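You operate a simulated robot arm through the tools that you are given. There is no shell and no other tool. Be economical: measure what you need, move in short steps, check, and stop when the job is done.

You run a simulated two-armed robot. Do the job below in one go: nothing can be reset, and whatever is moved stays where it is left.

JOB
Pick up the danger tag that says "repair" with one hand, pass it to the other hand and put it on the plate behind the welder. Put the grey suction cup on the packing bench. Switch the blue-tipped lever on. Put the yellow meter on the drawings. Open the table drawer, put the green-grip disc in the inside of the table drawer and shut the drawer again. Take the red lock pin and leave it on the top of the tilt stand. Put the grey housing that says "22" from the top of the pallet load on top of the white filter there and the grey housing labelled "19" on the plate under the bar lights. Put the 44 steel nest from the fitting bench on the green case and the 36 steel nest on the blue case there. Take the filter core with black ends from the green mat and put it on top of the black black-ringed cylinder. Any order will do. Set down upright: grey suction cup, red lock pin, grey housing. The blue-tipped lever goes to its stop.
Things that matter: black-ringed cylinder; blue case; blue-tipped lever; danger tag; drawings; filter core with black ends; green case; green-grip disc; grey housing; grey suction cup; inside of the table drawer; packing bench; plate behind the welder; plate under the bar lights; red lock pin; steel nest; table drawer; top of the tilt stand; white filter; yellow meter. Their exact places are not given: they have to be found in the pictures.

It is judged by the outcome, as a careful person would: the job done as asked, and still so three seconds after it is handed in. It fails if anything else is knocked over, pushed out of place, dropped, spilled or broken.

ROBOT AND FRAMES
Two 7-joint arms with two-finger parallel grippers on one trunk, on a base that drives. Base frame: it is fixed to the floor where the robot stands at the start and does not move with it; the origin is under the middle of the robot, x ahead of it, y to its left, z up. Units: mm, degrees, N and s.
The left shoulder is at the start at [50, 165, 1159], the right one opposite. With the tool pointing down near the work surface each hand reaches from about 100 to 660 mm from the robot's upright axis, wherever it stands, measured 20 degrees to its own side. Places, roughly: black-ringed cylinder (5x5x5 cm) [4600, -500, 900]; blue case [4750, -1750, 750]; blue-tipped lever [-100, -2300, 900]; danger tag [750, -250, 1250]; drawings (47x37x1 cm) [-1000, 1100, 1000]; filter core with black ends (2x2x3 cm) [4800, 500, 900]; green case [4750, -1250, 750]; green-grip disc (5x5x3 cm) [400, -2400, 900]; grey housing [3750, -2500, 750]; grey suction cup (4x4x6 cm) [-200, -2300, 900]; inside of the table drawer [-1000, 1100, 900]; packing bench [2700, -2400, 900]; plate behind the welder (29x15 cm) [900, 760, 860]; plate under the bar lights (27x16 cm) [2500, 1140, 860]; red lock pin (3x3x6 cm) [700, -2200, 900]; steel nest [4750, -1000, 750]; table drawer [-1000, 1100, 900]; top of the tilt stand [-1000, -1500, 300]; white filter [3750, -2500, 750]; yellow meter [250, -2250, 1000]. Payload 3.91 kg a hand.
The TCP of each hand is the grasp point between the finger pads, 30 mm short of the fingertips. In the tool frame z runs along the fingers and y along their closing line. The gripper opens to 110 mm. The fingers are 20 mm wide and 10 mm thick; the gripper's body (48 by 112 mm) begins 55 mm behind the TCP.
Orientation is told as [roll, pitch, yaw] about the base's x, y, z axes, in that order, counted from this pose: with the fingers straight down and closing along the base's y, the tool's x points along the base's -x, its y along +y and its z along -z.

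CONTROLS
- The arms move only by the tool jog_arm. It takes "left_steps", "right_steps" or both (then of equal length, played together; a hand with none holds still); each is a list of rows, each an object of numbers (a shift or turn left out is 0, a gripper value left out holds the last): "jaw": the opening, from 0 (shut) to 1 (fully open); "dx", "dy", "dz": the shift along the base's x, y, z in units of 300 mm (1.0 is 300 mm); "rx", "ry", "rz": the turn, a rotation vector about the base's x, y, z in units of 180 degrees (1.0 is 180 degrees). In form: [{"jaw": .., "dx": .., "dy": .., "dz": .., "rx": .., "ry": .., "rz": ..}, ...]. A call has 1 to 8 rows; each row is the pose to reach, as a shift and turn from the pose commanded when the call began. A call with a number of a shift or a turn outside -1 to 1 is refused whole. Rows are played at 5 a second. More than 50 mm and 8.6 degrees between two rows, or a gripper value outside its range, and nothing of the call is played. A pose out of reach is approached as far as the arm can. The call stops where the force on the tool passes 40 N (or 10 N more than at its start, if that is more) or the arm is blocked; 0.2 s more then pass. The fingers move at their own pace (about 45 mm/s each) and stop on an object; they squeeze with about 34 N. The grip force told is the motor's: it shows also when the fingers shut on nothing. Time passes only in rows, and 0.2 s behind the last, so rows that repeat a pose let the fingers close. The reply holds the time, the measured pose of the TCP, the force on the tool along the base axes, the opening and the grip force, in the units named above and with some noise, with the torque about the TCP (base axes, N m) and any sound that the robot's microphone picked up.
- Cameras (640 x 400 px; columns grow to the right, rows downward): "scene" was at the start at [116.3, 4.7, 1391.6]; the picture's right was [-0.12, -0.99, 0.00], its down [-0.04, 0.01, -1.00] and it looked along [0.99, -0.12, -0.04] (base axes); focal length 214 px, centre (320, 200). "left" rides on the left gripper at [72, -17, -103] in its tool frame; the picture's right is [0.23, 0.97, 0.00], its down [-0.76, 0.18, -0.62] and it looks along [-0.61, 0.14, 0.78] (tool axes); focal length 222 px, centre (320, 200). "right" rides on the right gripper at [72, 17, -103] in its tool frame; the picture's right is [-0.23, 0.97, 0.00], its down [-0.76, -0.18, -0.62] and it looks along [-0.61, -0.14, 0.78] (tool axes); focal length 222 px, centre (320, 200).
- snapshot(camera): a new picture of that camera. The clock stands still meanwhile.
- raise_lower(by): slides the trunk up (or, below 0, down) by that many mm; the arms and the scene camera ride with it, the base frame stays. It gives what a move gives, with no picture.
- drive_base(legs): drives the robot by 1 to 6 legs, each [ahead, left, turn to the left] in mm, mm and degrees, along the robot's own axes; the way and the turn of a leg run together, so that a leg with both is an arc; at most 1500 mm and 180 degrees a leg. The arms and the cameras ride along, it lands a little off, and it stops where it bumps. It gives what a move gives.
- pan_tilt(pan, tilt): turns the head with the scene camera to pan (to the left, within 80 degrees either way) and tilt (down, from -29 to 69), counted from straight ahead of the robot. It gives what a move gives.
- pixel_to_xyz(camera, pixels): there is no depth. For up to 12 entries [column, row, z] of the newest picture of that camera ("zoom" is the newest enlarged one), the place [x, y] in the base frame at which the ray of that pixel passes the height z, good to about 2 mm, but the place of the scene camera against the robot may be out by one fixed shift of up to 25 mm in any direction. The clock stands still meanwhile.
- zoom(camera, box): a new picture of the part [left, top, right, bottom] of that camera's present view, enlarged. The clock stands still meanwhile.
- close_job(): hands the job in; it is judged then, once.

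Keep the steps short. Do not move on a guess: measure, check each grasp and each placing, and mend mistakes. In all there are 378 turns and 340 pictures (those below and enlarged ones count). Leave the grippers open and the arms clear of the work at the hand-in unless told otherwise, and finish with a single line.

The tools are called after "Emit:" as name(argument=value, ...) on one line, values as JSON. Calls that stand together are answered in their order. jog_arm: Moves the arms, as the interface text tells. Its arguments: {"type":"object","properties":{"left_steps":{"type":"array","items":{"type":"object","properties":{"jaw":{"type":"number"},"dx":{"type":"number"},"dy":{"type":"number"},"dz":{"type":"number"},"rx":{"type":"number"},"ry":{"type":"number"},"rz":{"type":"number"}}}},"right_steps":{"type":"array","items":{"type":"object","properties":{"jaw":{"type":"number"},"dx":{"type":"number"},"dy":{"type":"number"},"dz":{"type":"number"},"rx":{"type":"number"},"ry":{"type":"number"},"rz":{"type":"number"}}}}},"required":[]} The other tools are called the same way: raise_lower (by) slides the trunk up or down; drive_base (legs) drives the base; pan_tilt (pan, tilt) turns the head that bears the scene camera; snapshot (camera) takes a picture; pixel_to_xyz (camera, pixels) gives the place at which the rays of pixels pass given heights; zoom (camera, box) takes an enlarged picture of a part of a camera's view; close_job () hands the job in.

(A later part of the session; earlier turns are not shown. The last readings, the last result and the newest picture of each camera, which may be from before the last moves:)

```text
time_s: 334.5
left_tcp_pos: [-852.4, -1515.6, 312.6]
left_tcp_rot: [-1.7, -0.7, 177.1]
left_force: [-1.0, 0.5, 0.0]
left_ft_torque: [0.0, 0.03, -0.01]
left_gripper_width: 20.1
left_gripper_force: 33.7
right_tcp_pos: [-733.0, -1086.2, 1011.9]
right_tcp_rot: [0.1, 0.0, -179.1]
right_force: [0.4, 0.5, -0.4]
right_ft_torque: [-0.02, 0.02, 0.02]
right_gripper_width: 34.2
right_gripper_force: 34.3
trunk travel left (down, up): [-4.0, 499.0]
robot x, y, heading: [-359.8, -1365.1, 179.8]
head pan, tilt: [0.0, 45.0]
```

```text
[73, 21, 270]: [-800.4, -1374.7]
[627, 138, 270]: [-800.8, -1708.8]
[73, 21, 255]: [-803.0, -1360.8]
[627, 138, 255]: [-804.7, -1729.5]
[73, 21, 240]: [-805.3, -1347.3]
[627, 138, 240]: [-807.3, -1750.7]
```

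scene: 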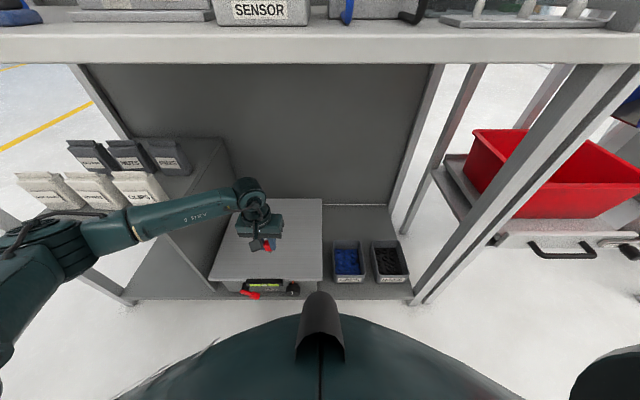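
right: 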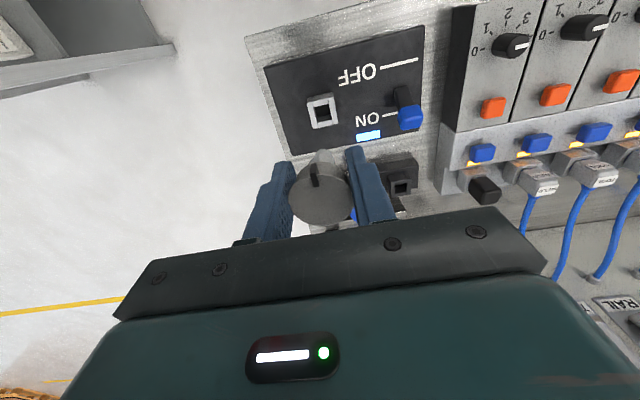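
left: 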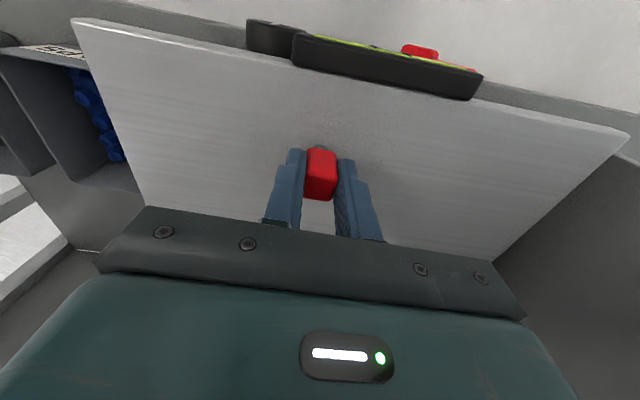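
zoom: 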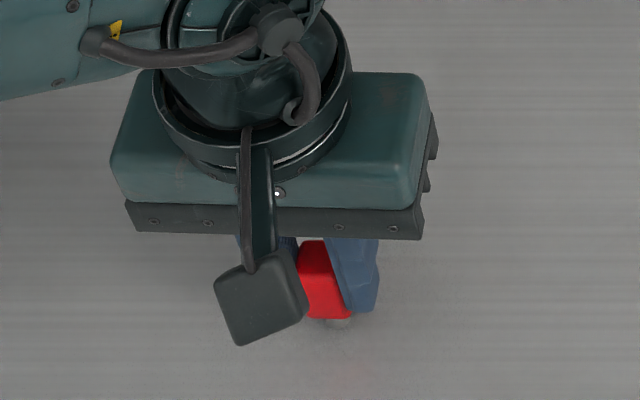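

Emit:
jog_arm(left_steps=[{"dz": -0.005}, {"dz": -0.01}])

Emit:
jog_arm(left_steps=[{"dz": -0.005}, {"dz": -0.01}])

Emit:
jog_arm(left_steps=[{"dz": -0.005}, {"dz": -0.01}])

Emit:
jog_arm(left_steps=[{"dz": -0.005}, {"dz": -0.01}])

```text
time_s: 335.1
left_tcp_pos: [-853.6, -1515.9, 311.5]
left_tcp_rot: [-1.6, -0.6, 177.0]
left_force: [1.5, -1.0, 6.5]
left_ft_torque: [-0.09, -0.08, 0.01]
left_gripper_width: 20.4
left_gripper_force: 33.8
right_tcp_pos: [-732.2, -1085.7, 1012.8]
right_tcp_rot: [0.1, 0.1, -179.1]
right_force: [-0.4, 0.2, 0.1]
right_ft_torque: [0.02, 0.03, 0.02]
right_gripper_width: 34.0
right_gripper_force: 34.3
trunk travel left (down, up): [-4.0, 499.0]
robot x, y, heading: [-359.8, -1360.8, 180.2]
head pan, tilt: [0.0, 45.0]
```

```text
time_s: 335.7
left_tcp_pos: [-854.6, -1514.7, 308.4]
left_tcp_rot: [-1.6, -0.9, 177.0]
left_force: [7.7, -4.7, 29.5]
left_ft_torque: [-0.21, -0.32, 0.0]
left_gripper_width: 20.1
left_gripper_force: 34.0
right_tcp_pos: [-731.4, -1085.9, 1014.1]
right_tcp_rot: [0.2, 0.0, -179.2]
right_force: [-0.2, -1.2, -0.3]
right_ft_torque: [0.01, 0.0, 0.0]
right_gripper_width: 33.9
right_gripper_force: 34.0
trunk travel left (down, up): [-4.0, 499.0]
robot x, y, heading: [-359.1, -1364.6, -179.9]
head pan, tilt: [0.0, 45.0]
```

```text
time_s: 336.3
left_tcp_pos: [-854.6, -1514.4, 305.2]
left_tcp_rot: [-1.6, -1.1, 177.0]
left_force: [0.7, -3.6, 31.7]
left_ft_torque: [-0.15, 0.07, -0.01]
left_gripper_width: 20.0
left_gripper_force: 33.3
right_tcp_pos: [-732.4, -1086.1, 1013.4]
right_tcp_rot: [0.1, 0.0, -179.1]
right_force: [0.3, -0.2, -0.8]
right_ft_torque: [0.03, -0.02, 0.01]
right_gripper_width: 34.1
right_gripper_force: 33.9
trunk travel left (down, up): [-4.0, 499.0]
robot x, y, heading: [-359.4, -1367.2, 180.2]
head pan, tilt: [0.0, 45.0]
```

```text
time_s: 336.9
left_tcp_pos: [-854.0, -1513.4, 303.4]
left_tcp_rot: [-1.5, -1.1, 177.0]
left_force: [-0.9, -3.4, 31.1]
left_ft_torque: [-0.1, 0.17, -0.02]
left_gripper_width: 20.0
left_gripper_force: 34.1
right_tcp_pos: [-730.7, -1085.3, 1014.2]
right_tcp_rot: [0.0, 0.0, -179.2]
right_force: [0.4, 0.8, -0.6]
right_ft_torque: [0.02, 0.01, 0.01]
right_gripper_width: 33.9
right_gripper_force: 34.0
trunk travel left (down, up): [-4.0, 499.0]
robot x, y, heading: [-359.7, -1366.4, 179.9]
head pan, tilt: [0.0, 45.0]
```

Contact; the pin slid up a few mm in the grip. I'll ease the force off and check that it is still vertical.

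Emit:
jog_arm(left_steps=[{"dz": 0.006}, {"dz": 0.01}])

Emit:
zoom(camera="left", box=[260, 120, 400, 220])

Emit:
zoom(camera="scene", box=[255, 230, 305, 265])

```text
time_s: 337.5
left_tcp_pos: [-851.7, -1515.0, 303.5]
left_tcp_rot: [-1.7, -0.8, 176.8]
left_force: [-6.5, 0.8, 14.9]
left_ft_torque: [0.03, 0.33, -0.04]
left_gripper_width: 20.3
left_gripper_force: 34.3
right_tcp_pos: [-731.8, -1085.5, 1013.2]
right_tcp_rot: [0.1, 0.0, -179.3]
right_force: [-0.7, 0.3, 0.0]
right_ft_torque: [-0.02, -0.02, 0.0]
right_gripper_width: 34.0
right_gripper_force: 33.9
trunk travel left (down, up): [-4.0, 499.0]
robot x, y, heading: [-361.3, -1364.8, 180.2]
head pan, tilt: [0.0, 45.0]
```

```text
4.00 times, centred on (330, 170) of left
```

zoom: 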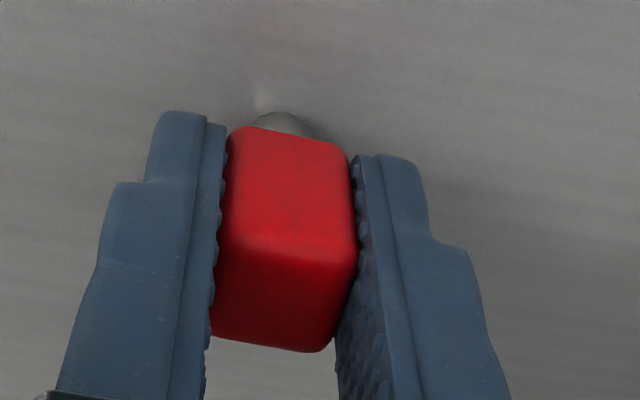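

```text
11.43 times, centred on (280, 248) of scene
```

zoom: 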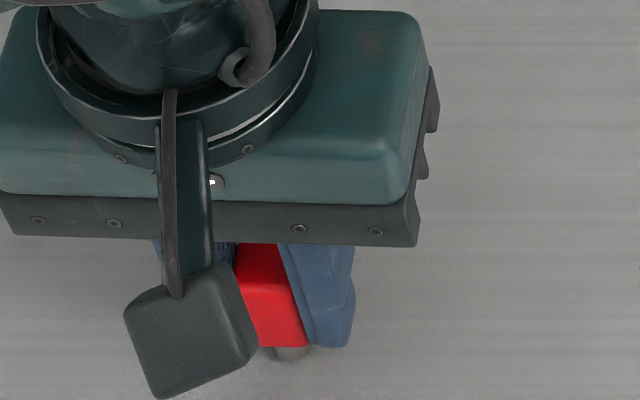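

By the ray geometry the pin is still within about 1° of vertical. I'll unload the contact a bit more, then open gently.

Emit:
jog_arm(left_steps=[{"dz": 0.004}, {"dz": 0.006}])

```text
time_s: 338.1
left_tcp_pos: [-850.0, -1515.0, 303.3]
left_tcp_rot: [-1.5, -0.5, 176.8]
left_force: [-0.8, 1.1, 4.0]
left_ft_torque: [0.04, 0.02, 0.02]
left_gripper_width: 20.2
left_gripper_force: 34.1
right_tcp_pos: [-733.0, -1084.6, 1012.8]
right_tcp_rot: [0.1, 0.1, -179.2]
right_force: [-0.8, 0.8, -0.2]
right_ft_torque: [-0.03, 0.0, -0.01]
right_gripper_width: 34.0
right_gripper_force: 33.7
trunk travel left (down, up): [-4.0, 499.0]
robot x, y, heading: [-358.1, -1364.2, 180.0]
head pan, tilt: [0.0, 45.0]
```

Emit:
jog_arm(left_steps=[{"jaw": 0.19}, {"jaw": 0.2}, {"jaw": 0.21}, {"jaw": 0.23}, {"jaw": 0.26}, {"jaw": 0.3}, {"jaw": 0.36}])

Emit:
snapshot(camera="left")

```text
time_s: 339.7
left_tcp_pos: [-852.2, -1514.1, 304.6]
left_tcp_rot: [-1.5, -0.8, 177.0]
left_force: [-0.1, -0.6, 0.6]
left_ft_torque: [-0.01, -0.02, 0.02]
left_gripper_width: 39.4
left_gripper_force: 0.1
right_tcp_pos: [-733.7, -1086.1, 1014.1]
right_tcp_rot: [0.1, 0.0, -179.2]
right_force: [-0.2, 0.3, 0.0]
right_ft_torque: [-0.01, 0.03, 0.03]
right_gripper_width: 34.0
right_gripper_force: 34.4
trunk travel left (down, up): [-4.0, 499.0]
robot x, y, heading: [-362.4, -1365.3, 179.9]
head pan, tilt: [0.0, 45.0]
```

```text
172 pictures are left
```

left: 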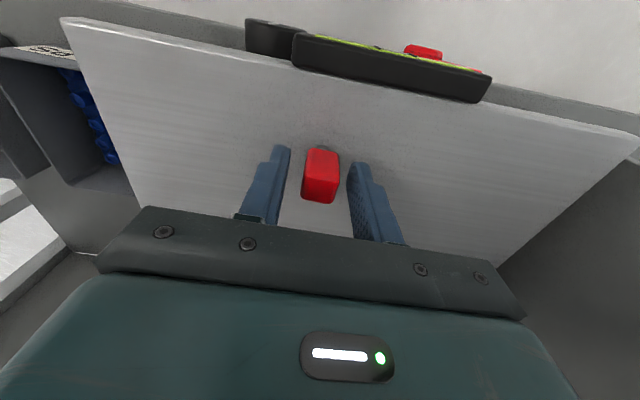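

It stands by itself. I'll raise the hand straight up.

Emit:
jog_arm(left_steps=[{"dz": 0.08, "jaw": 0.42}, {"dz": 0.2}, {"dz": 0.34}, {"dz": 0.48}])

Emit:
snapshot(camera="left")

Emit:
zoom(camera="scene", box=[230, 190, 330, 290])

```text
time_s: 340.7
left_tcp_pos: [-851.1, -1514.3, 447.8]
left_tcp_rot: [-1.7, -0.7, 176.9]
left_force: [0.3, -1.0, 0.4]
left_ft_torque: [0.03, -0.01, 0.01]
left_gripper_width: 46.2
left_gripper_force: 0.1
right_tcp_pos: [-734.0, -1085.4, 1013.4]
right_tcp_rot: [0.1, 0.1, -179.1]
right_force: [-0.4, -0.6, -0.1]
right_ft_torque: [0.01, 0.02, 0.0]
right_gripper_width: 34.0
right_gripper_force: 34.2
trunk travel left (down, up): [-4.0, 499.0]
robot x, y, heading: [-360.5, -1362.5, 179.8]
head pan, tilt: [0.0, 45.0]
```

```text
171 pictures are left
```

left: 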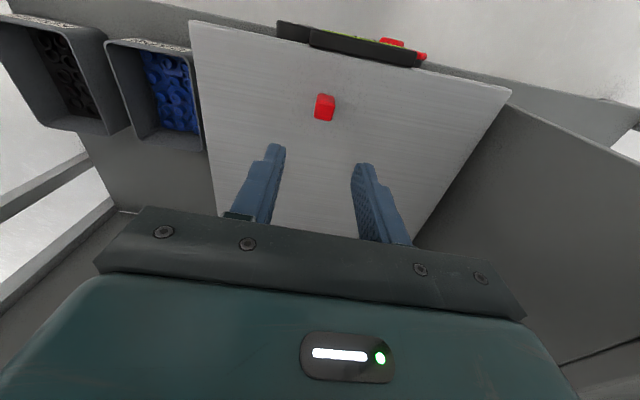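

```text
4.00 times, centred on (280, 240) of scene
```

zoom: 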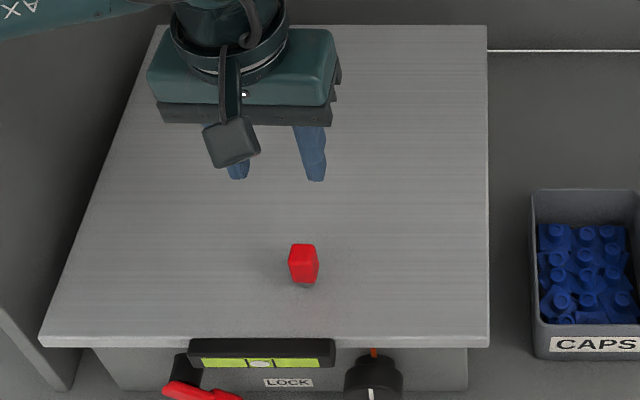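

The pin stands upright on the stand. I'll back out slowly, then fold up and go to the packing bench.

Emit:
jog_arm(left_steps=[{"dz": 0.1}, {"dz": 0.2}])

Emit:
drive_base(legs=[[-350, 0, 0]])

Emit:
jog_arm(left_steps=[{"dz": 0.15}, {"dz": 0.3}, {"dz": 0.45}, {"dz": 0.6}, {"dz": 0.75}, {"dz": 0.9}])

Emit:
raise_lower(by=300)

Emit:
zoom(camera="scene", box=[200, 180, 400, 300])

```text
time_s: 341.3
left_tcp_pos: [-852.8, -1512.7, 509.2]
left_tcp_rot: [-1.5, -0.7, 176.9]
left_force: [-0.1, 0.4, 0.0]
left_ft_torque: [0.0, -0.03, 0.01]
left_gripper_width: 46.0
left_gripper_force: 0.0
right_tcp_pos: [-732.8, -1085.7, 1013.1]
right_tcp_rot: [0.1, 0.1, -179.2]
right_force: [-0.6, -0.7, 0.7]
right_ft_torque: [-0.01, -0.01, 0.0]
right_gripper_width: 33.7
right_gripper_force: 34.2
trunk travel left (down, up): [-4.0, 499.0]
robot x, y, heading: [-356.1, -1363.8, 179.9]
head pan, tilt: [0.0, 45.0]
```

```text
time_s: 343.6
left_tcp_pos: [-501.4, -1514.1, 508.6]
left_tcp_rot: [-1.6, -0.7, 177.1]
left_force: [0.2, -0.2, 0.7]
left_ft_torque: [0.02, -0.03, -0.02]
left_gripper_width: 46.2
left_gripper_force: 0.0
right_tcp_pos: [-381.8, -1086.7, 1012.2]
right_tcp_rot: [0.0, 0.1, -179.2]
right_force: [0.3, 0.3, 0.1]
right_ft_torque: [0.0, -0.02, -0.01]
right_gripper_width: 34.3
right_gripper_force: 33.6
trunk travel left (down, up): [-4.0, 499.0]
robot x, y, heading: [-11.0, -1361.9, -179.8]
head pan, tilt: [0.0, 45.0]
```

```text
time_s: 345.0
left_tcp_pos: [-502.2, -1514.0, 778.8]
left_tcp_rot: [-1.7, -0.6, 177.0]
left_force: [1.4, 0.9, 0.5]
left_ft_torque: [-0.02, -0.02, -0.01]
left_gripper_width: 46.2
left_gripper_force: 0.2
right_tcp_pos: [-383.2, -1085.3, 1013.8]
right_tcp_rot: [0.1, 0.2, -179.2]
right_force: [-0.2, 0.2, -0.4]
right_ft_torque: [0.02, 0.0, -0.03]
right_gripper_width: 34.1
right_gripper_force: 33.8
trunk travel left (down, up): [-4.0, 499.0]
robot x, y, heading: [-8.4, -1368.3, -180.0]
head pan, tilt: [0.0, 45.0]
```

```text
time_s: 348.0
left_tcp_pos: [-502.2, -1513.5, 1078.4]
left_tcp_rot: [-1.5, -0.7, 177.0]
left_force: [-0.1, 0.1, -0.5]
left_ft_torque: [0.02, -0.01, 0.02]
left_gripper_width: 46.0
left_gripper_force: 0.0
right_tcp_pos: [-381.0, -1086.0, 1311.8]
right_tcp_rot: [0.0, 0.0, -179.3]
right_force: [-0.3, 0.2, 0.5]
right_ft_torque: [-0.02, 0.0, 0.01]
right_gripper_width: 33.6
right_gripper_force: 34.2
trunk travel left (down, up): [-304.0, 199.0]
robot x, y, heading: [-7.2, -1364.2, -179.7]
head pan, tilt: [0.0, 45.0]
```

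```text
3.20 times, centred on (300, 240) of scene
```

zoom: 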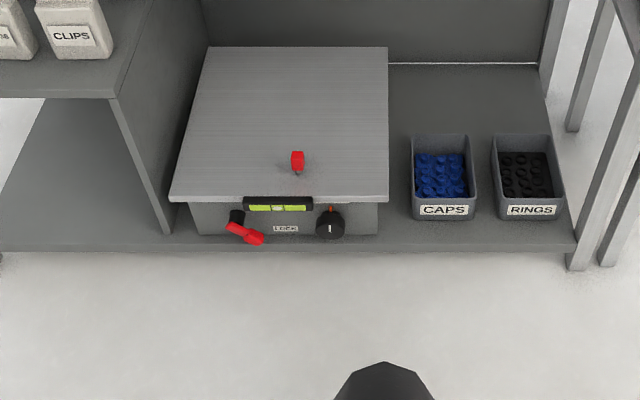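

Emit:
drive_base(legs=[[0, 0, 178]])

Emit:
pan_tilt(pan=-15, tilt=20)

Emit:
snapshot(camera="scene")

```text
time_s: 355.7
left_tcp_pos: [482.5, -1219.2, 1078.3]
left_tcp_rot: [-1.7, -0.7, -3.4]
left_force: [-0.1, 0.0, -0.6]
left_ft_torque: [-0.04, 0.01, 0.01]
left_gripper_width: 46.1
left_gripper_force: 0.2
right_tcp_pos: [360.0, -1644.8, 1313.6]
right_tcp_rot: [0.1, 0.2, 0.4]
right_force: [0.3, -0.3, 0.1]
right_ft_torque: [-0.03, 0.04, 0.0]
right_gripper_width: 34.5
right_gripper_force: 34.1
trunk travel left (down, up): [-304.0, 199.0]
robot x, y, heading: [-15.4, -1367.2, -0.3]
head pan, tilt: [0.0, 45.0]
```

```text
time_s: 356.6
left_tcp_pos: [483.0, -1218.6, 1079.0]
left_tcp_rot: [-1.7, -0.8, -3.4]
left_force: [0.4, -0.3, 0.2]
left_ft_torque: [-0.01, -0.03, 0.03]
left_gripper_width: 46.2
left_gripper_force: 0.1
right_tcp_pos: [358.3, -1645.5, 1313.0]
right_tcp_rot: [0.1, 0.1, 0.4]
right_force: [-0.5, -0.8, 0.3]
right_ft_torque: [0.0, 0.0, 0.01]
right_gripper_width: 34.2
right_gripper_force: 33.7
trunk travel left (down, up): [-304.0, 199.0]
robot x, y, heading: [-12.2, -1364.6, -0.4]
head pan, tilt: [-15.0, 20.0]
```

```text
168 pictures are left
```

scene: 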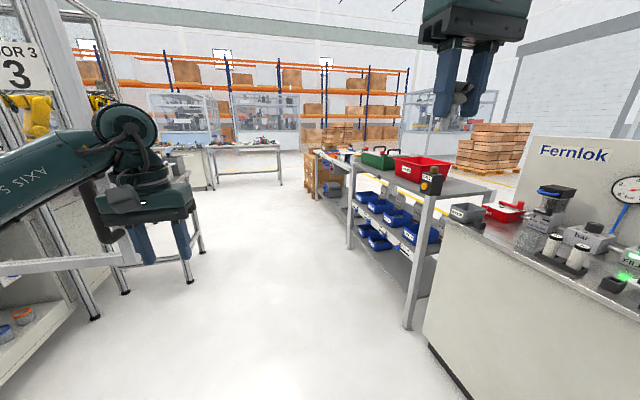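

Emit:
pixel_to_xyz(camera="scene", pixels=[[95, 320, 0], [125, 293, 0], [190, 282, 0], [203, 250, 0], [408, 328, 0], [352, 248, 0], [330, 180, 900], [300, 192, 0], [212, 190, 0]])

Emit:
zoom(camera="scene", box=[130, 110, 450, 260])

```text
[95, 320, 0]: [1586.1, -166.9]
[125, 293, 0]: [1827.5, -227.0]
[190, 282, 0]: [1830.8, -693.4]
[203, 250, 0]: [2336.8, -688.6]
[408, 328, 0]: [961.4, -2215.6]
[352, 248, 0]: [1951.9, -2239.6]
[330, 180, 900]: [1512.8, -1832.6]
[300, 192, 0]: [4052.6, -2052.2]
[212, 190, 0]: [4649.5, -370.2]
```

```text
2.00 times, centred on (290, 185) of scene
```

zoom: 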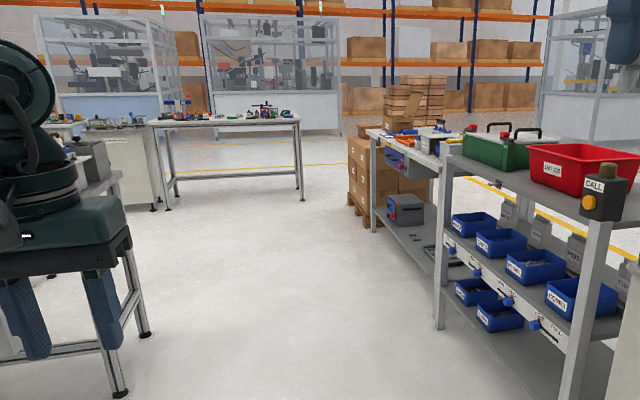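

Clear aisle along y≈-1450. Drive to about x=2650 and turn to face the packing bench.

Emit:
drive_base(legs=[[1400, -120, 0], [1250, 0, 0], [0, 0, -90]])

Emit:
pan_tilt(pan=0, tilt=30)

Emit:
snapshot(camera="scene")

```text
time_s: 373.6
left_tcp_pos: [2787.2, -2058.2, 1078.7]
left_tcp_rot: [-1.6, -0.7, -97.4]
left_force: [-0.4, 0.8, 0.8]
left_ft_torque: [-0.01, -0.03, 0.05]
left_gripper_width: 46.3
left_gripper_force: 0.1
right_tcp_pos: [2370.0, -1904.2, 1314.7]
right_tcp_rot: [0.1, 0.1, -93.7]
right_force: [-0.2, -0.1, 0.0]
right_ft_torque: [0.02, -0.02, 0.0]
right_gripper_width: 34.7
right_gripper_force: 34.3
trunk travel left (down, up): [-304.0, 199.0]
robot x, y, heading: [2679.3, -1552.8, -94.6]
head pan, tilt: [-15.0, 20.0]
```

```text
time_s: 374.4
left_tcp_pos: [2787.8, -2058.2, 1079.3]
left_tcp_rot: [-1.7, -0.7, -97.5]
left_force: [0.4, -0.2, -0.4]
left_ft_torque: [0.01, -0.01, -0.03]
left_gripper_width: 45.9
left_gripper_force: 0.0
right_tcp_pos: [2370.3, -1904.0, 1312.0]
right_tcp_rot: [0.0, 0.1, -93.7]
right_force: [0.2, 0.2, -0.5]
right_ft_torque: [0.01, 0.01, -0.02]
right_gripper_width: 34.3
right_gripper_force: 34.0
trunk travel left (down, up): [-304.0, 199.0]
robot x, y, heading: [2675.1, -1551.9, -94.6]
head pan, tilt: [0.0, 30.0]
```

```text
166 pictures are left
```

scene: 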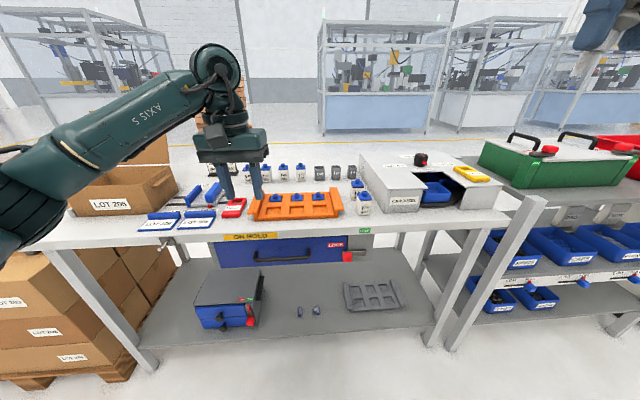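

Emit:
zoom(camera="scene", box=[120, 150, 520, 260])

Emit:
pixel_to_xyz(camera="scene", pixels=[[200, 222, 880], [360, 220, 880], [430, 225, 880], [250, 200, 880], [380, 205, 880], [40, 245, 880], [480, 225, 880]])

```text
1.60 times, centred on (320, 205) of scene
```

zoom: 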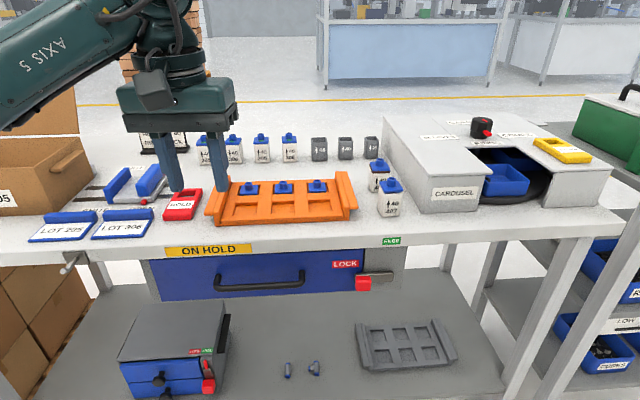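

```text
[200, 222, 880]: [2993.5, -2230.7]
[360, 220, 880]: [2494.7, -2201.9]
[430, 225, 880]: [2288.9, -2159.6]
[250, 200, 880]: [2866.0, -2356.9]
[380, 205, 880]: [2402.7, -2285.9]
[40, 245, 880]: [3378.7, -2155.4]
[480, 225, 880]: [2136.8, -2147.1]
```

Emit:
drive_base(legs=[[70, -150, 4.6]])

Emit:
jog_arm(right_steps=[{"dy": -0.1, "dx": 0.04, "dz": -0.12}, {"dy": -0.2, "dx": 0.08, "dz": -0.24}, {"dy": -0.3, "dx": 0.12, "dz": -0.36}])

Emit:
snapshot(camera="right")

Emit:
snapshot(camera="scene")

```text
time_s: 376.3
left_tcp_pos: [2676.3, -2112.3, 1079.9]
left_tcp_rot: [-1.5, -0.7, -92.8]
left_force: [-0.3, -0.9, -0.1]
left_ft_torque: [-0.03, -0.01, 0.02]
left_gripper_width: 46.1
left_gripper_force: 0.0
right_tcp_pos: [2248.6, -1993.7, 1312.8]
right_tcp_rot: [0.1, 0.1, -89.0]
right_force: [-0.3, 0.6, 0.0]
right_ft_torque: [-0.01, -0.03, -0.02]
right_gripper_width: 34.3
right_gripper_force: 33.7
trunk travel left (down, up): [-304.0, 199.0]
robot x, y, heading: [2528.8, -1620.5, -89.8]
head pan, tilt: [0.0, 30.0]
```

```text
time_s: 377.1
left_tcp_pos: [2677.2, -2111.1, 1078.6]
left_tcp_rot: [-1.7, -0.7, -92.8]
left_force: [-0.9, 0.2, -0.5]
left_ft_torque: [0.0, 0.02, -0.01]
left_gripper_width: 46.1
left_gripper_force: 0.1
right_tcp_pos: [2285.1, -2082.0, 1203.4]
right_tcp_rot: [0.1, 0.1, -89.1]
right_force: [0.3, 0.8, -0.7]
right_ft_torque: [0.01, 0.02, -0.02]
right_gripper_width: 34.4
right_gripper_force: 33.2
trunk travel left (down, up): [-304.0, 199.0]
robot x, y, heading: [2525.7, -1618.0, -89.9]
head pan, tilt: [0.0, 30.0]
```

```text
164 pictures are left
```

right: 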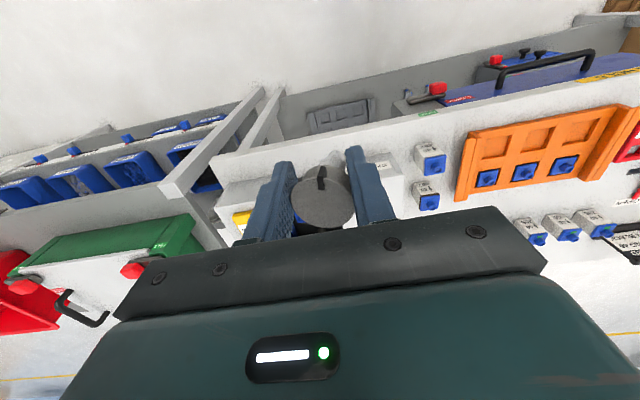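

```text
163 pictures are left
```

scene: 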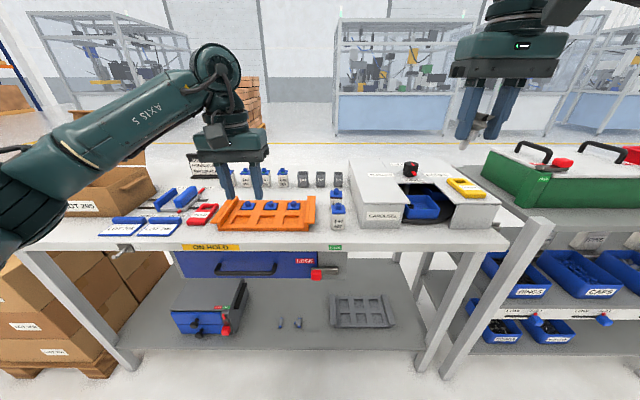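

Emit:
pixel_to_xyz(camera="right", pixels=[[350, 130, 880], [420, 113, 880], [240, 157, 880], [395, 162, 880], [428, 178, 880], [255, 180, 880], [405, 140, 880]])

Emit:
zoom(camera="right", box=[200, 90, 480, 230])

```text
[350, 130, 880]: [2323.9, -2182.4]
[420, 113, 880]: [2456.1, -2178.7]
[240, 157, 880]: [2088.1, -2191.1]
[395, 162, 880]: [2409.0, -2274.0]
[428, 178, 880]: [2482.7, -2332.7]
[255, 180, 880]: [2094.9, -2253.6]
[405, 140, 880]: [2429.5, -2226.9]
```

```text
2.29 times, centred on (340, 160) of right
```

zoom: 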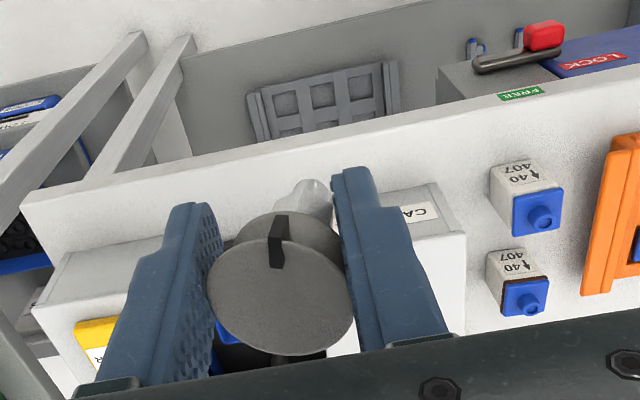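

Free strip in front of the carousel: y −2180…−2255. I'll set the cup at about (2350,-2215).

Emit:
jog_arm(right_steps=[{"dx": 0.08, "dy": -0.12}, {"dx": 0.16, "dy": -0.24}, {"dx": 0.217, "dy": -0.36}, {"dx": 0.217, "dy": -0.443, "dz": -0.08}, {"dx": 0.217, "dy": -0.443, "dz": -0.24}, {"dx": 0.217, "dy": -0.443, "dz": -0.4}, {"dx": 0.217, "dy": -0.443, "dz": -0.56}, {"dx": 0.217, "dy": -0.443, "dz": -0.7}])

Emit:
snapshot(camera="right")

Emit:
zoom(camera="scene", box=[320, 130, 500, 250])

```text
time_s: 378.9
left_tcp_pos: [2678.5, -2112.6, 1078.0]
left_tcp_rot: [-1.6, -0.7, -92.8]
left_force: [-1.3, -0.8, -0.3]
left_ft_torque: [0.01, -0.01, 0.0]
left_gripper_width: 46.3
left_gripper_force: 0.1
right_tcp_pos: [2349.9, -2217.1, 994.7]
right_tcp_rot: [0.1, 0.1, -89.0]
right_force: [0.6, -1.3, 0.1]
right_ft_torque: [-0.02, -0.01, 0.03]
right_gripper_width: 34.7
right_gripper_force: 33.7
right hand out of reach, approached as far as the arm can: row 3, 4
trunk travel left (down, up): [-304.0, 199.0]
robot x, y, heading: [2525.8, -1621.5, -89.5]
head pan, tilt: [0.0, 30.0]
```

```text
161 pictures are left
```

right: 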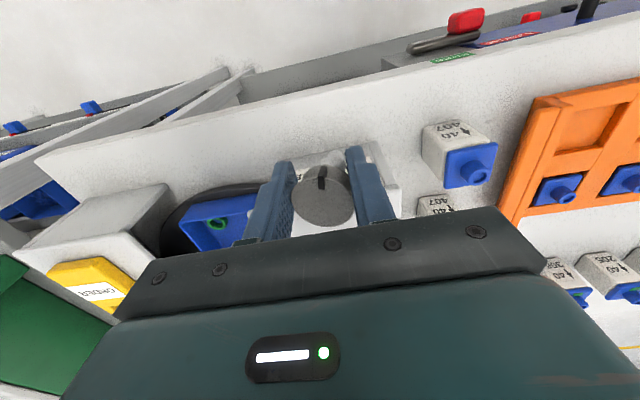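

```text
3.33 times, centred on (410, 190) of scene
```

zoom: 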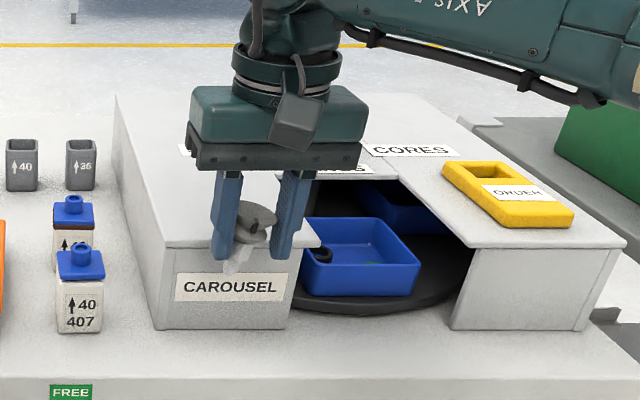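

Emit:
pixel_to_xyz(camera="right", pixels=[[320, 100, 880], [165, 184, 880], [230, 186, 880], [398, 158, 880], [375, 143, 900], [430, 165, 880], [320, 160, 880]])

Emit:
zoom(camera="right", box=[240, 100, 440, 230])

```text
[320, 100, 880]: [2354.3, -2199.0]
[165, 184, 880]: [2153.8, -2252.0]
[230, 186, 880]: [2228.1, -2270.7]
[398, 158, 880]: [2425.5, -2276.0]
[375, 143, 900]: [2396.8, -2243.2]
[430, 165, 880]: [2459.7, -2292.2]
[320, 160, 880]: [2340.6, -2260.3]
```

```text
3.08 times, centred on (340, 165) of right
```

zoom: 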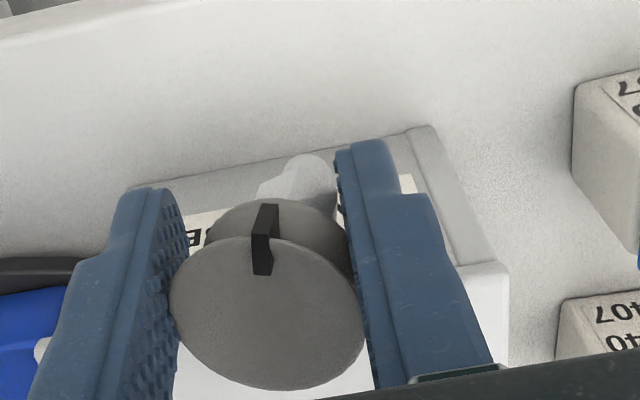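

Emit:
jog_arm(right_steps=[{"dz": -0.05}, {"dz": -0.1}, {"dz": -0.13}])

Emit:
zoom(camera="right", box=[240, 100, 440, 230])

```text
time_s: 379.7
left_tcp_pos: [2677.6, -2111.5, 1078.2]
left_tcp_rot: [-1.7, -0.7, -92.8]
left_force: [0.3, 0.1, 0.2]
left_ft_torque: [0.01, 0.0, 0.0]
left_gripper_width: 46.4
left_gripper_force: 0.1
right_tcp_pos: [2352.0, -2216.3, 956.0]
right_tcp_rot: [0.1, 0.1, -89.0]
right_force: [0.9, -0.2, -0.3]
right_ft_torque: [0.03, 0.01, -0.03]
right_gripper_width: 34.4
right_gripper_force: 34.1
trunk travel left (down, up): [-304.0, 199.0]
robot x, y, heading: [2530.1, -1621.8, -89.7]
head pan, tilt: [0.0, 30.0]
```

```text
3.08 times, centred on (340, 165) of right
```

zoom: 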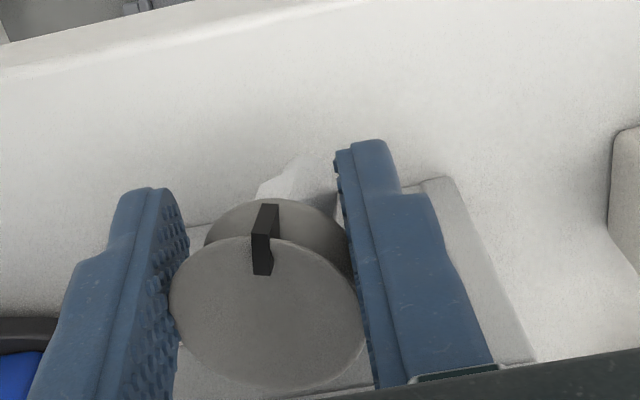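

Emit:
pixel_to_xyz(camera="zoom", pixels=[[445, 180, 890], [445, 180, 880], [445, 180, 870], [445, 180, 860]])

Emit:
pixel_to_xyz(camera="right", pixels=[[372.4, 141.6, 890], [372.4, 141.6, 880], [372.4, 141.6, 870], [372.4, 141.6, 860]])

```text
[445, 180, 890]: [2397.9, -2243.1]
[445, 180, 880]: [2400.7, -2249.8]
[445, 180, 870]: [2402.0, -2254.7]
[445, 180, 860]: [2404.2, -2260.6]
```

```text
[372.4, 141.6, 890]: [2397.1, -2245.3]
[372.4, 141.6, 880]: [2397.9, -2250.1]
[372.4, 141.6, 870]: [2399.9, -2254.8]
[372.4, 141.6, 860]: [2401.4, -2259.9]
```

Emit:
jog_arm(right_steps=[{"dz": -0.03}, {"dz": -0.06}])

Emit:
jog_arm(right_steps=[{"dz": -0.007}, {"dz": -0.014}])

Emit:
jog_arm(right_steps=[{"dz": -0.007}, {"dz": -0.012}])

```text
time_s: 380.3
left_tcp_pos: [2675.8, -2111.4, 1078.5]
left_tcp_rot: [-1.7, -0.7, -92.8]
left_force: [0.3, -0.5, -0.4]
left_ft_torque: [-0.03, 0.0, 0.01]
left_gripper_width: 46.7
left_gripper_force: 0.0
right_tcp_pos: [2351.4, -2217.3, 938.8]
right_tcp_rot: [0.0, 0.1, -89.0]
right_force: [0.1, 1.2, 0.1]
right_ft_torque: [-0.03, 0.02, 0.0]
right_gripper_width: 34.5
right_gripper_force: 33.6
trunk travel left (down, up): [-304.0, 199.0]
robot x, y, heading: [2524.2, -1621.2, -90.1]
head pan, tilt: [0.0, 30.0]
```

```text
time_s: 380.9
left_tcp_pos: [2677.5, -2111.1, 1079.1]
left_tcp_rot: [-1.6, -0.7, -92.8]
left_force: [0.2, -0.6, 0.4]
left_ft_torque: [-0.01, 0.02, -0.01]
left_gripper_width: 46.3
left_gripper_force: 0.0
right_tcp_pos: [2350.4, -2215.8, 934.7]
right_tcp_rot: [0.1, 0.1, -89.0]
right_force: [-0.2, 0.5, -0.4]
right_ft_torque: [-0.03, 0.04, -0.01]
right_gripper_width: 34.5
right_gripper_force: 34.4
trunk travel left (down, up): [-304.0, 199.0]
robot x, y, heading: [2526.6, -1620.9, -89.8]
head pan, tilt: [0.0, 30.0]
```

```text
time_s: 381.5
left_tcp_pos: [2677.5, -2112.9, 1079.1]
left_tcp_rot: [-1.6, -0.6, -92.8]
left_force: [0.2, 1.5, 0.5]
left_ft_torque: [0.0, -0.02, 0.01]
left_gripper_width: 46.2
left_gripper_force: 0.0
right_tcp_pos: [2349.9, -2216.7, 930.9]
right_tcp_rot: [-0.1, 0.0, -89.0]
right_force: [-0.3, 0.2, -0.3]
right_ft_torque: [0.0, 0.01, -0.05]
right_gripper_width: 34.4
right_gripper_force: 34.4
trunk travel left (down, up): [-304.0, 199.0]
robot x, y, heading: [2523.8, -1619.6, -89.8]
head pan, tilt: [0.0, 30.0]
```

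Emit:
jog_arm(right_steps=[{"dz": -0.007}, {"dz": -0.012}])

Emit:
jog_arm(right_steps=[{"dz": -0.007}, {"dz": -0.012}])

```text
time_s: 382.1
left_tcp_pos: [2677.1, -2111.0, 1078.5]
left_tcp_rot: [-1.6, -0.8, -92.8]
left_force: [-0.9, 0.0, -0.4]
left_ft_torque: [-0.01, 0.03, 0.02]
left_gripper_width: 46.3
left_gripper_force: 0.0
right_tcp_pos: [2350.3, -2217.2, 925.9]
right_tcp_rot: [0.1, 0.3, -89.0]
right_force: [-0.8, 0.1, -0.1]
right_ft_torque: [-0.03, -0.01, 0.02]
right_gripper_width: 34.1
right_gripper_force: 33.8
trunk travel left (down, up): [-304.0, 199.0]
robot x, y, heading: [2527.3, -1620.6, -89.9]
head pan, tilt: [0.0, 30.0]
```

```text
time_s: 382.7
left_tcp_pos: [2678.3, -2110.7, 1080.1]
left_tcp_rot: [-1.7, -0.8, -92.7]
left_force: [0.1, 0.7, 0.3]
left_ft_torque: [-0.01, 0.0, 0.0]
left_gripper_width: 46.2
left_gripper_force: 0.0
right_tcp_pos: [2350.8, -2216.6, 922.8]
right_tcp_rot: [0.0, 0.1, -88.9]
right_force: [0.7, 0.4, 0.6]
right_ft_torque: [-0.03, 0.02, 0.0]
right_gripper_width: 34.4
right_gripper_force: 33.8
trunk travel left (down, up): [-304.0, 199.0]
robot x, y, heading: [2527.4, -1620.8, -90.1]
head pan, tilt: [0.0, 30.0]
```

Emit:
zoom(camera="scene", box=[360, 170, 440, 240])

Emit:
jog_arm(right_steps=[{"dz": -0.006}, {"dz": -0.01}])

```text
5.71 times, centred on (400, 205) of scene
```

zoom: 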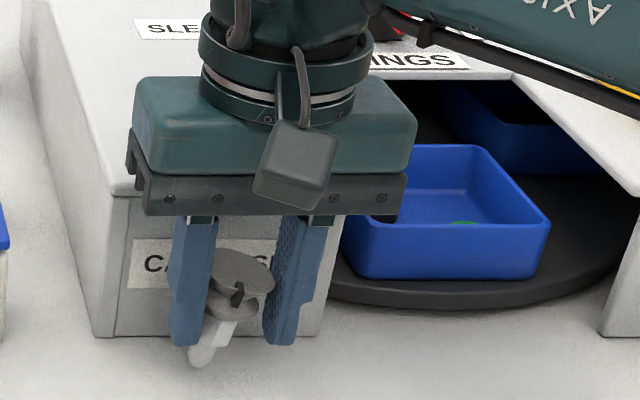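

```text
time_s: 383.3
left_tcp_pos: [2678.1, -2112.1, 1078.6]
left_tcp_rot: [-1.6, -0.7, -92.8]
left_force: [-0.3, 0.1, 0.0]
left_ft_torque: [0.02, 0.01, -0.05]
left_gripper_width: 46.4
left_gripper_force: 0.0
right_tcp_pos: [2349.7, -2217.2, 920.4]
right_tcp_rot: [0.0, 0.1, -89.0]
right_force: [0.2, -0.3, -0.4]
right_ft_torque: [0.0, 0.0, 0.02]
right_gripper_width: 34.7
right_gripper_force: 33.9
trunk travel left (down, up): [-304.0, 199.0]
robot x, y, heading: [2528.5, -1622.6, -89.9]
head pan, tilt: [0.0, 30.0]
```

The cup hangs about 13° askew in the grip (stem leaning to +x). I'll raise it and turn the hand to bring the cup upright, then check.

Emit:
jog_arm(right_steps=[{"dz": 0.1}, {"dz": 0.2, "ry": 0.036}, {"dz": 0.3, "ry": 0.072}, {"dz": 0.3, "ry": 0.072}])

Emit:
zoom(camera="scene", box=[360, 140, 440, 210])

Emit:
zoom(camera="right", box=[240, 100, 440, 230])

```text
time_s: 384.3
left_tcp_pos: [2677.4, -2111.3, 1078.4]
left_tcp_rot: [-1.6, -0.7, -92.8]
left_force: [0.1, -0.4, -0.1]
left_ft_torque: [-0.04, -0.02, 0.01]
left_gripper_width: 46.1
left_gripper_force: 0.1
right_tcp_pos: [2350.6, -2216.4, 1011.8]
right_tcp_rot: [-13.1, 0.3, -89.1]
right_force: [-1.0, -1.0, -0.4]
right_ft_torque: [-0.02, -0.01, 0.0]
right_gripper_width: 34.6
right_gripper_force: 34.1
trunk travel left (down, up): [-304.0, 199.0]
robot x, y, heading: [2524.1, -1621.1, -90.1]
head pan, tilt: [0.0, 30.0]
```

```text
5.71 times, centred on (400, 175) of scene
```

zoom: 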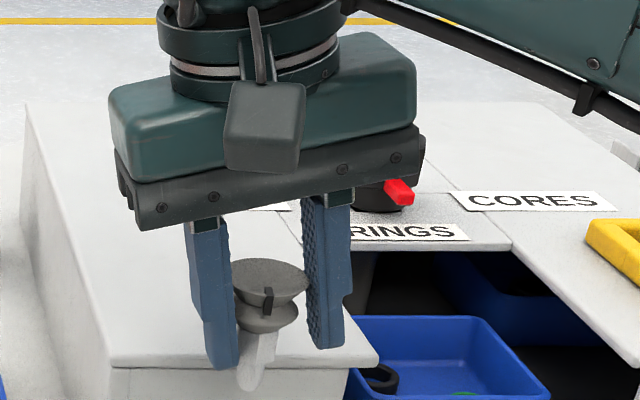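

```text
3.08 times, centred on (340, 165) of right
```

zoom: 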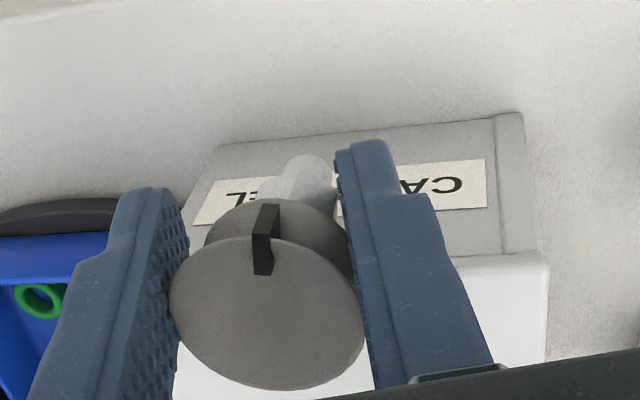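

Emit:
zoom(camera="scene", box=[375, 180, 405, 212])

```text
12.50 times, centred on (390, 196) of scene
```

zoom: 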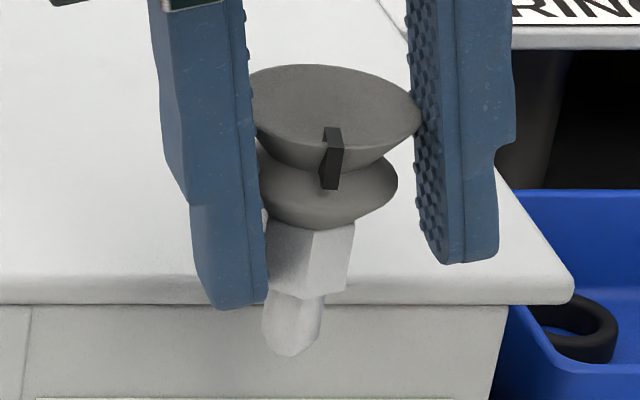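

Emit:
zoom(camera="scene", box=[180, 140, 380, 260])

Emit:
pixel_to_xyz(camera="zoom", pixels=[[420, 145, 875], [480, 150, 875], [300, 150, 875], [330, 185, 875], [440, 185, 875], [490, 285, 875], [450, 310, 875], [530, 310, 875]])

```text
3.20 times, centred on (280, 200) of scene
```

zoom: 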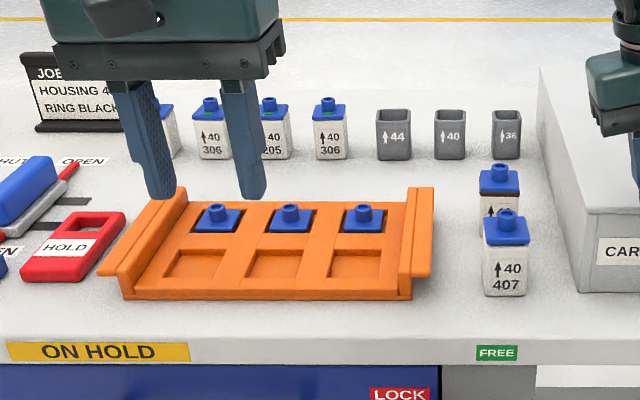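

```text
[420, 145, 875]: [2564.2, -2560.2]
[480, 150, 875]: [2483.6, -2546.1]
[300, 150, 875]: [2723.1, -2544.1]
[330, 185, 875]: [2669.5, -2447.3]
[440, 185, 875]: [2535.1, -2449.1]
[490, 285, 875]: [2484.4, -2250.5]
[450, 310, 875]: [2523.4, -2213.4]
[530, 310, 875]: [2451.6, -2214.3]
```

The cup now looks vertical within about 1–2°. Lower it again carefully.

Emit:
jog_arm(right_steps=[{"dz": -0.1}, {"dz": -0.2}, {"dz": -0.29}])

Emit:
jog_arm(right_steps=[{"dz": -0.006}, {"dz": -0.01}])

```text
time_s: 385.1
left_tcp_pos: [2677.6, -2112.5, 1079.0]
left_tcp_rot: [-1.7, -0.7, -92.8]
left_force: [-0.5, 0.0, 0.9]
left_ft_torque: [-0.01, 0.02, 0.02]
left_gripper_width: 46.2
left_gripper_force: 0.1
right_tcp_pos: [2349.1, -2215.3, 923.5]
right_tcp_rot: [-12.9, 0.3, -89.1]
right_force: [-0.4, -0.8, 0.0]
right_ft_torque: [0.01, 0.02, 0.01]
right_gripper_width: 34.4
right_gripper_force: 33.9
trunk travel left (down, up): [-304.0, 199.0]
robot x, y, heading: [2527.7, -1622.7, -89.8]
head pan, tilt: [0.0, 30.0]
```

```text
time_s: 385.7
left_tcp_pos: [2677.9, -2111.0, 1080.1]
left_tcp_rot: [-1.6, -0.6, -92.8]
left_force: [0.7, -0.5, -1.0]
left_ft_torque: [0.01, 0.0, 0.02]
left_gripper_width: 46.1
left_gripper_force: 0.0
right_tcp_pos: [2349.4, -2216.4, 921.5]
right_tcp_rot: [-12.9, 0.3, -89.1]
right_force: [-0.3, 0.3, 0.5]
right_ft_torque: [0.0, 0.01, -0.01]
right_gripper_width: 34.7
right_gripper_force: 34.3
trunk travel left (down, up): [-304.0, 199.0]
robot x, y, heading: [2530.0, -1623.0, -89.9]
head pan, tilt: [0.0, 30.0]
```

Emit:
zoom(camera="scene", box=[375, 200, 405, 232])

Emit:
jog_arm(right_steps=[{"dz": -0.006}, {"dz": -0.01}])

```text
12.50 times, centred on (390, 216) of scene
```

zoom: 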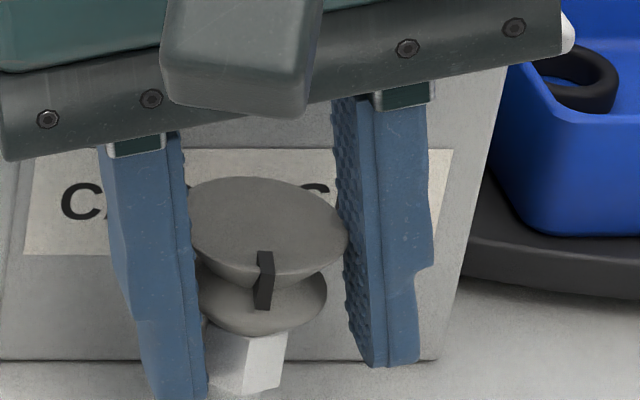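

```text
time_s: 386.3
left_tcp_pos: [2678.2, -2111.8, 1078.6]
left_tcp_rot: [-1.6, -0.6, -92.8]
left_force: [0.0, 0.0, -0.6]
left_ft_torque: [0.02, 0.01, 0.02]
left_gripper_width: 46.1
left_gripper_force: 0.1
right_tcp_pos: [2351.9, -2216.7, 916.9]
right_tcp_rot: [-12.9, 0.3, -89.1]
right_force: [-0.7, -0.2, 0.1]
right_ft_torque: [0.01, 0.03, 0.0]
right_gripper_width: 34.7
right_gripper_force: 33.7
trunk travel left (down, up): [-304.0, 199.0]
robot x, y, heading: [2523.0, -1619.0, -89.9]
head pan, tilt: [0.0, 30.0]
```

Emit:
jog_arm(right_steps=[{"dz": -0.006}, {"dz": -0.01}])

Emit:
jog_arm(right_steps=[{"dz": -0.005}, {"dz": -0.008}])

```text
time_s: 386.9
left_tcp_pos: [2678.2, -2111.9, 1078.5]
left_tcp_rot: [-1.7, -0.8, -92.9]
left_force: [0.1, 0.4, 0.8]
left_ft_torque: [0.01, 0.0, 0.0]
left_gripper_width: 46.3
left_gripper_force: 0.1
right_tcp_pos: [2351.5, -2217.3, 914.3]
right_tcp_rot: [-12.9, 0.4, -89.1]
right_force: [-0.2, 1.3, 0.0]
right_ft_torque: [0.02, 0.0, 0.01]
right_gripper_width: 34.7
right_gripper_force: 34.2
trunk travel left (down, up): [-304.0, 199.0]
robot x, y, heading: [2527.1, -1620.2, -89.8]
head pan, tilt: [0.0, 30.0]
```

```text
time_s: 387.5
left_tcp_pos: [2678.2, -2111.6, 1079.6]
left_tcp_rot: [-1.5, -0.8, -92.8]
left_force: [0.8, 0.8, 0.6]
left_ft_torque: [-0.01, -0.02, -0.01]
left_gripper_width: 46.0
left_gripper_force: 0.1
right_tcp_pos: [2351.1, -2217.5, 911.8]
right_tcp_rot: [-12.9, 0.5, -89.0]
right_force: [0.0, 0.1, -0.4]
right_ft_torque: [-0.01, 0.0, 0.02]
right_gripper_width: 34.5
right_gripper_force: 34.3
trunk travel left (down, up): [-304.0, 199.0]
robot x, y, heading: [2524.2, -1619.5, -89.9]
head pan, tilt: [0.0, 30.0]
```

Emit:
zoom(camera="scene", box=[360, 190, 420, 250])

Emit:
jog_arm(right_steps=[{"dz": -0.005}, {"dz": -0.008}])

```text
6.67 times, centred on (390, 220) of scene
```

zoom: 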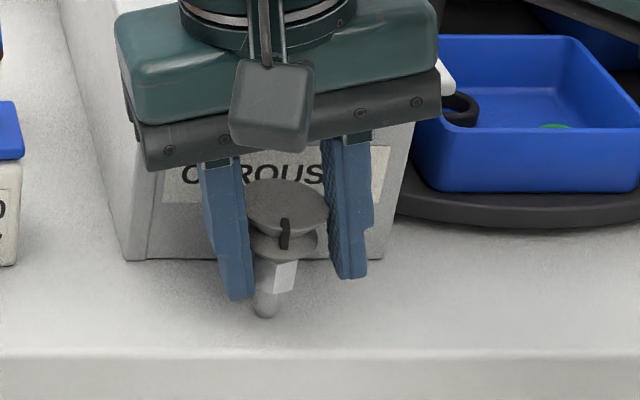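

```text
time_s: 388.1
left_tcp_pos: [2677.0, -2111.4, 1080.0]
left_tcp_rot: [-1.6, -0.7, -92.8]
left_force: [0.2, 0.0, -0.6]
left_ft_torque: [0.0, 0.0, 0.0]
left_gripper_width: 46.2
left_gripper_force: 0.0
right_tcp_pos: [2350.5, -2216.5, 909.7]
right_tcp_rot: [-12.9, 0.2, -89.2]
right_force: [0.0, -2.0, 6.8]
right_ft_torque: [-0.14, 0.04, 0.0]
right_gripper_width: 34.4
right_gripper_force: 34.0
trunk travel left (down, up): [-304.0, 199.0]
robot x, y, heading: [2523.5, -1619.6, -89.9]
head pan, tilt: [0.0, 30.0]
```

Emit:
jog_arm(right_steps=[{"dz": 0.003, "ry": 0.006}, {"dz": 0.0, "ry": 0.006}])

Emit:
zoom(camera="scene", box=[370, 200, 410, 245])

```text
time_s: 388.7
left_tcp_pos: [2678.0, -2111.9, 1079.9]
left_tcp_rot: [-1.5, -0.8, -92.8]
left_force: [0.1, -0.3, -0.4]
left_ft_torque: [-0.02, -0.01, -0.02]
left_gripper_width: 46.2
left_gripper_force: 0.0
right_tcp_pos: [2350.8, -2215.1, 909.2]
right_tcp_rot: [-14.0, 0.2, -89.0]
right_force: [1.9, -1.4, 7.5]
right_ft_torque: [-0.13, -0.09, 0.04]
right_gripper_width: 34.6
right_gripper_force: 33.8
trunk travel left (down, up): [-304.0, 199.0]
robot x, y, heading: [2524.7, -1621.4, -89.9]
head pan, tilt: [0.0, 30.0]
```

```text
8.89 times, centred on (390, 222) of scene
```

zoom: 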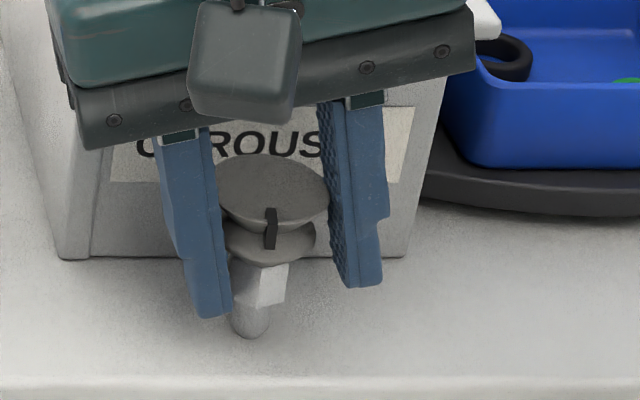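

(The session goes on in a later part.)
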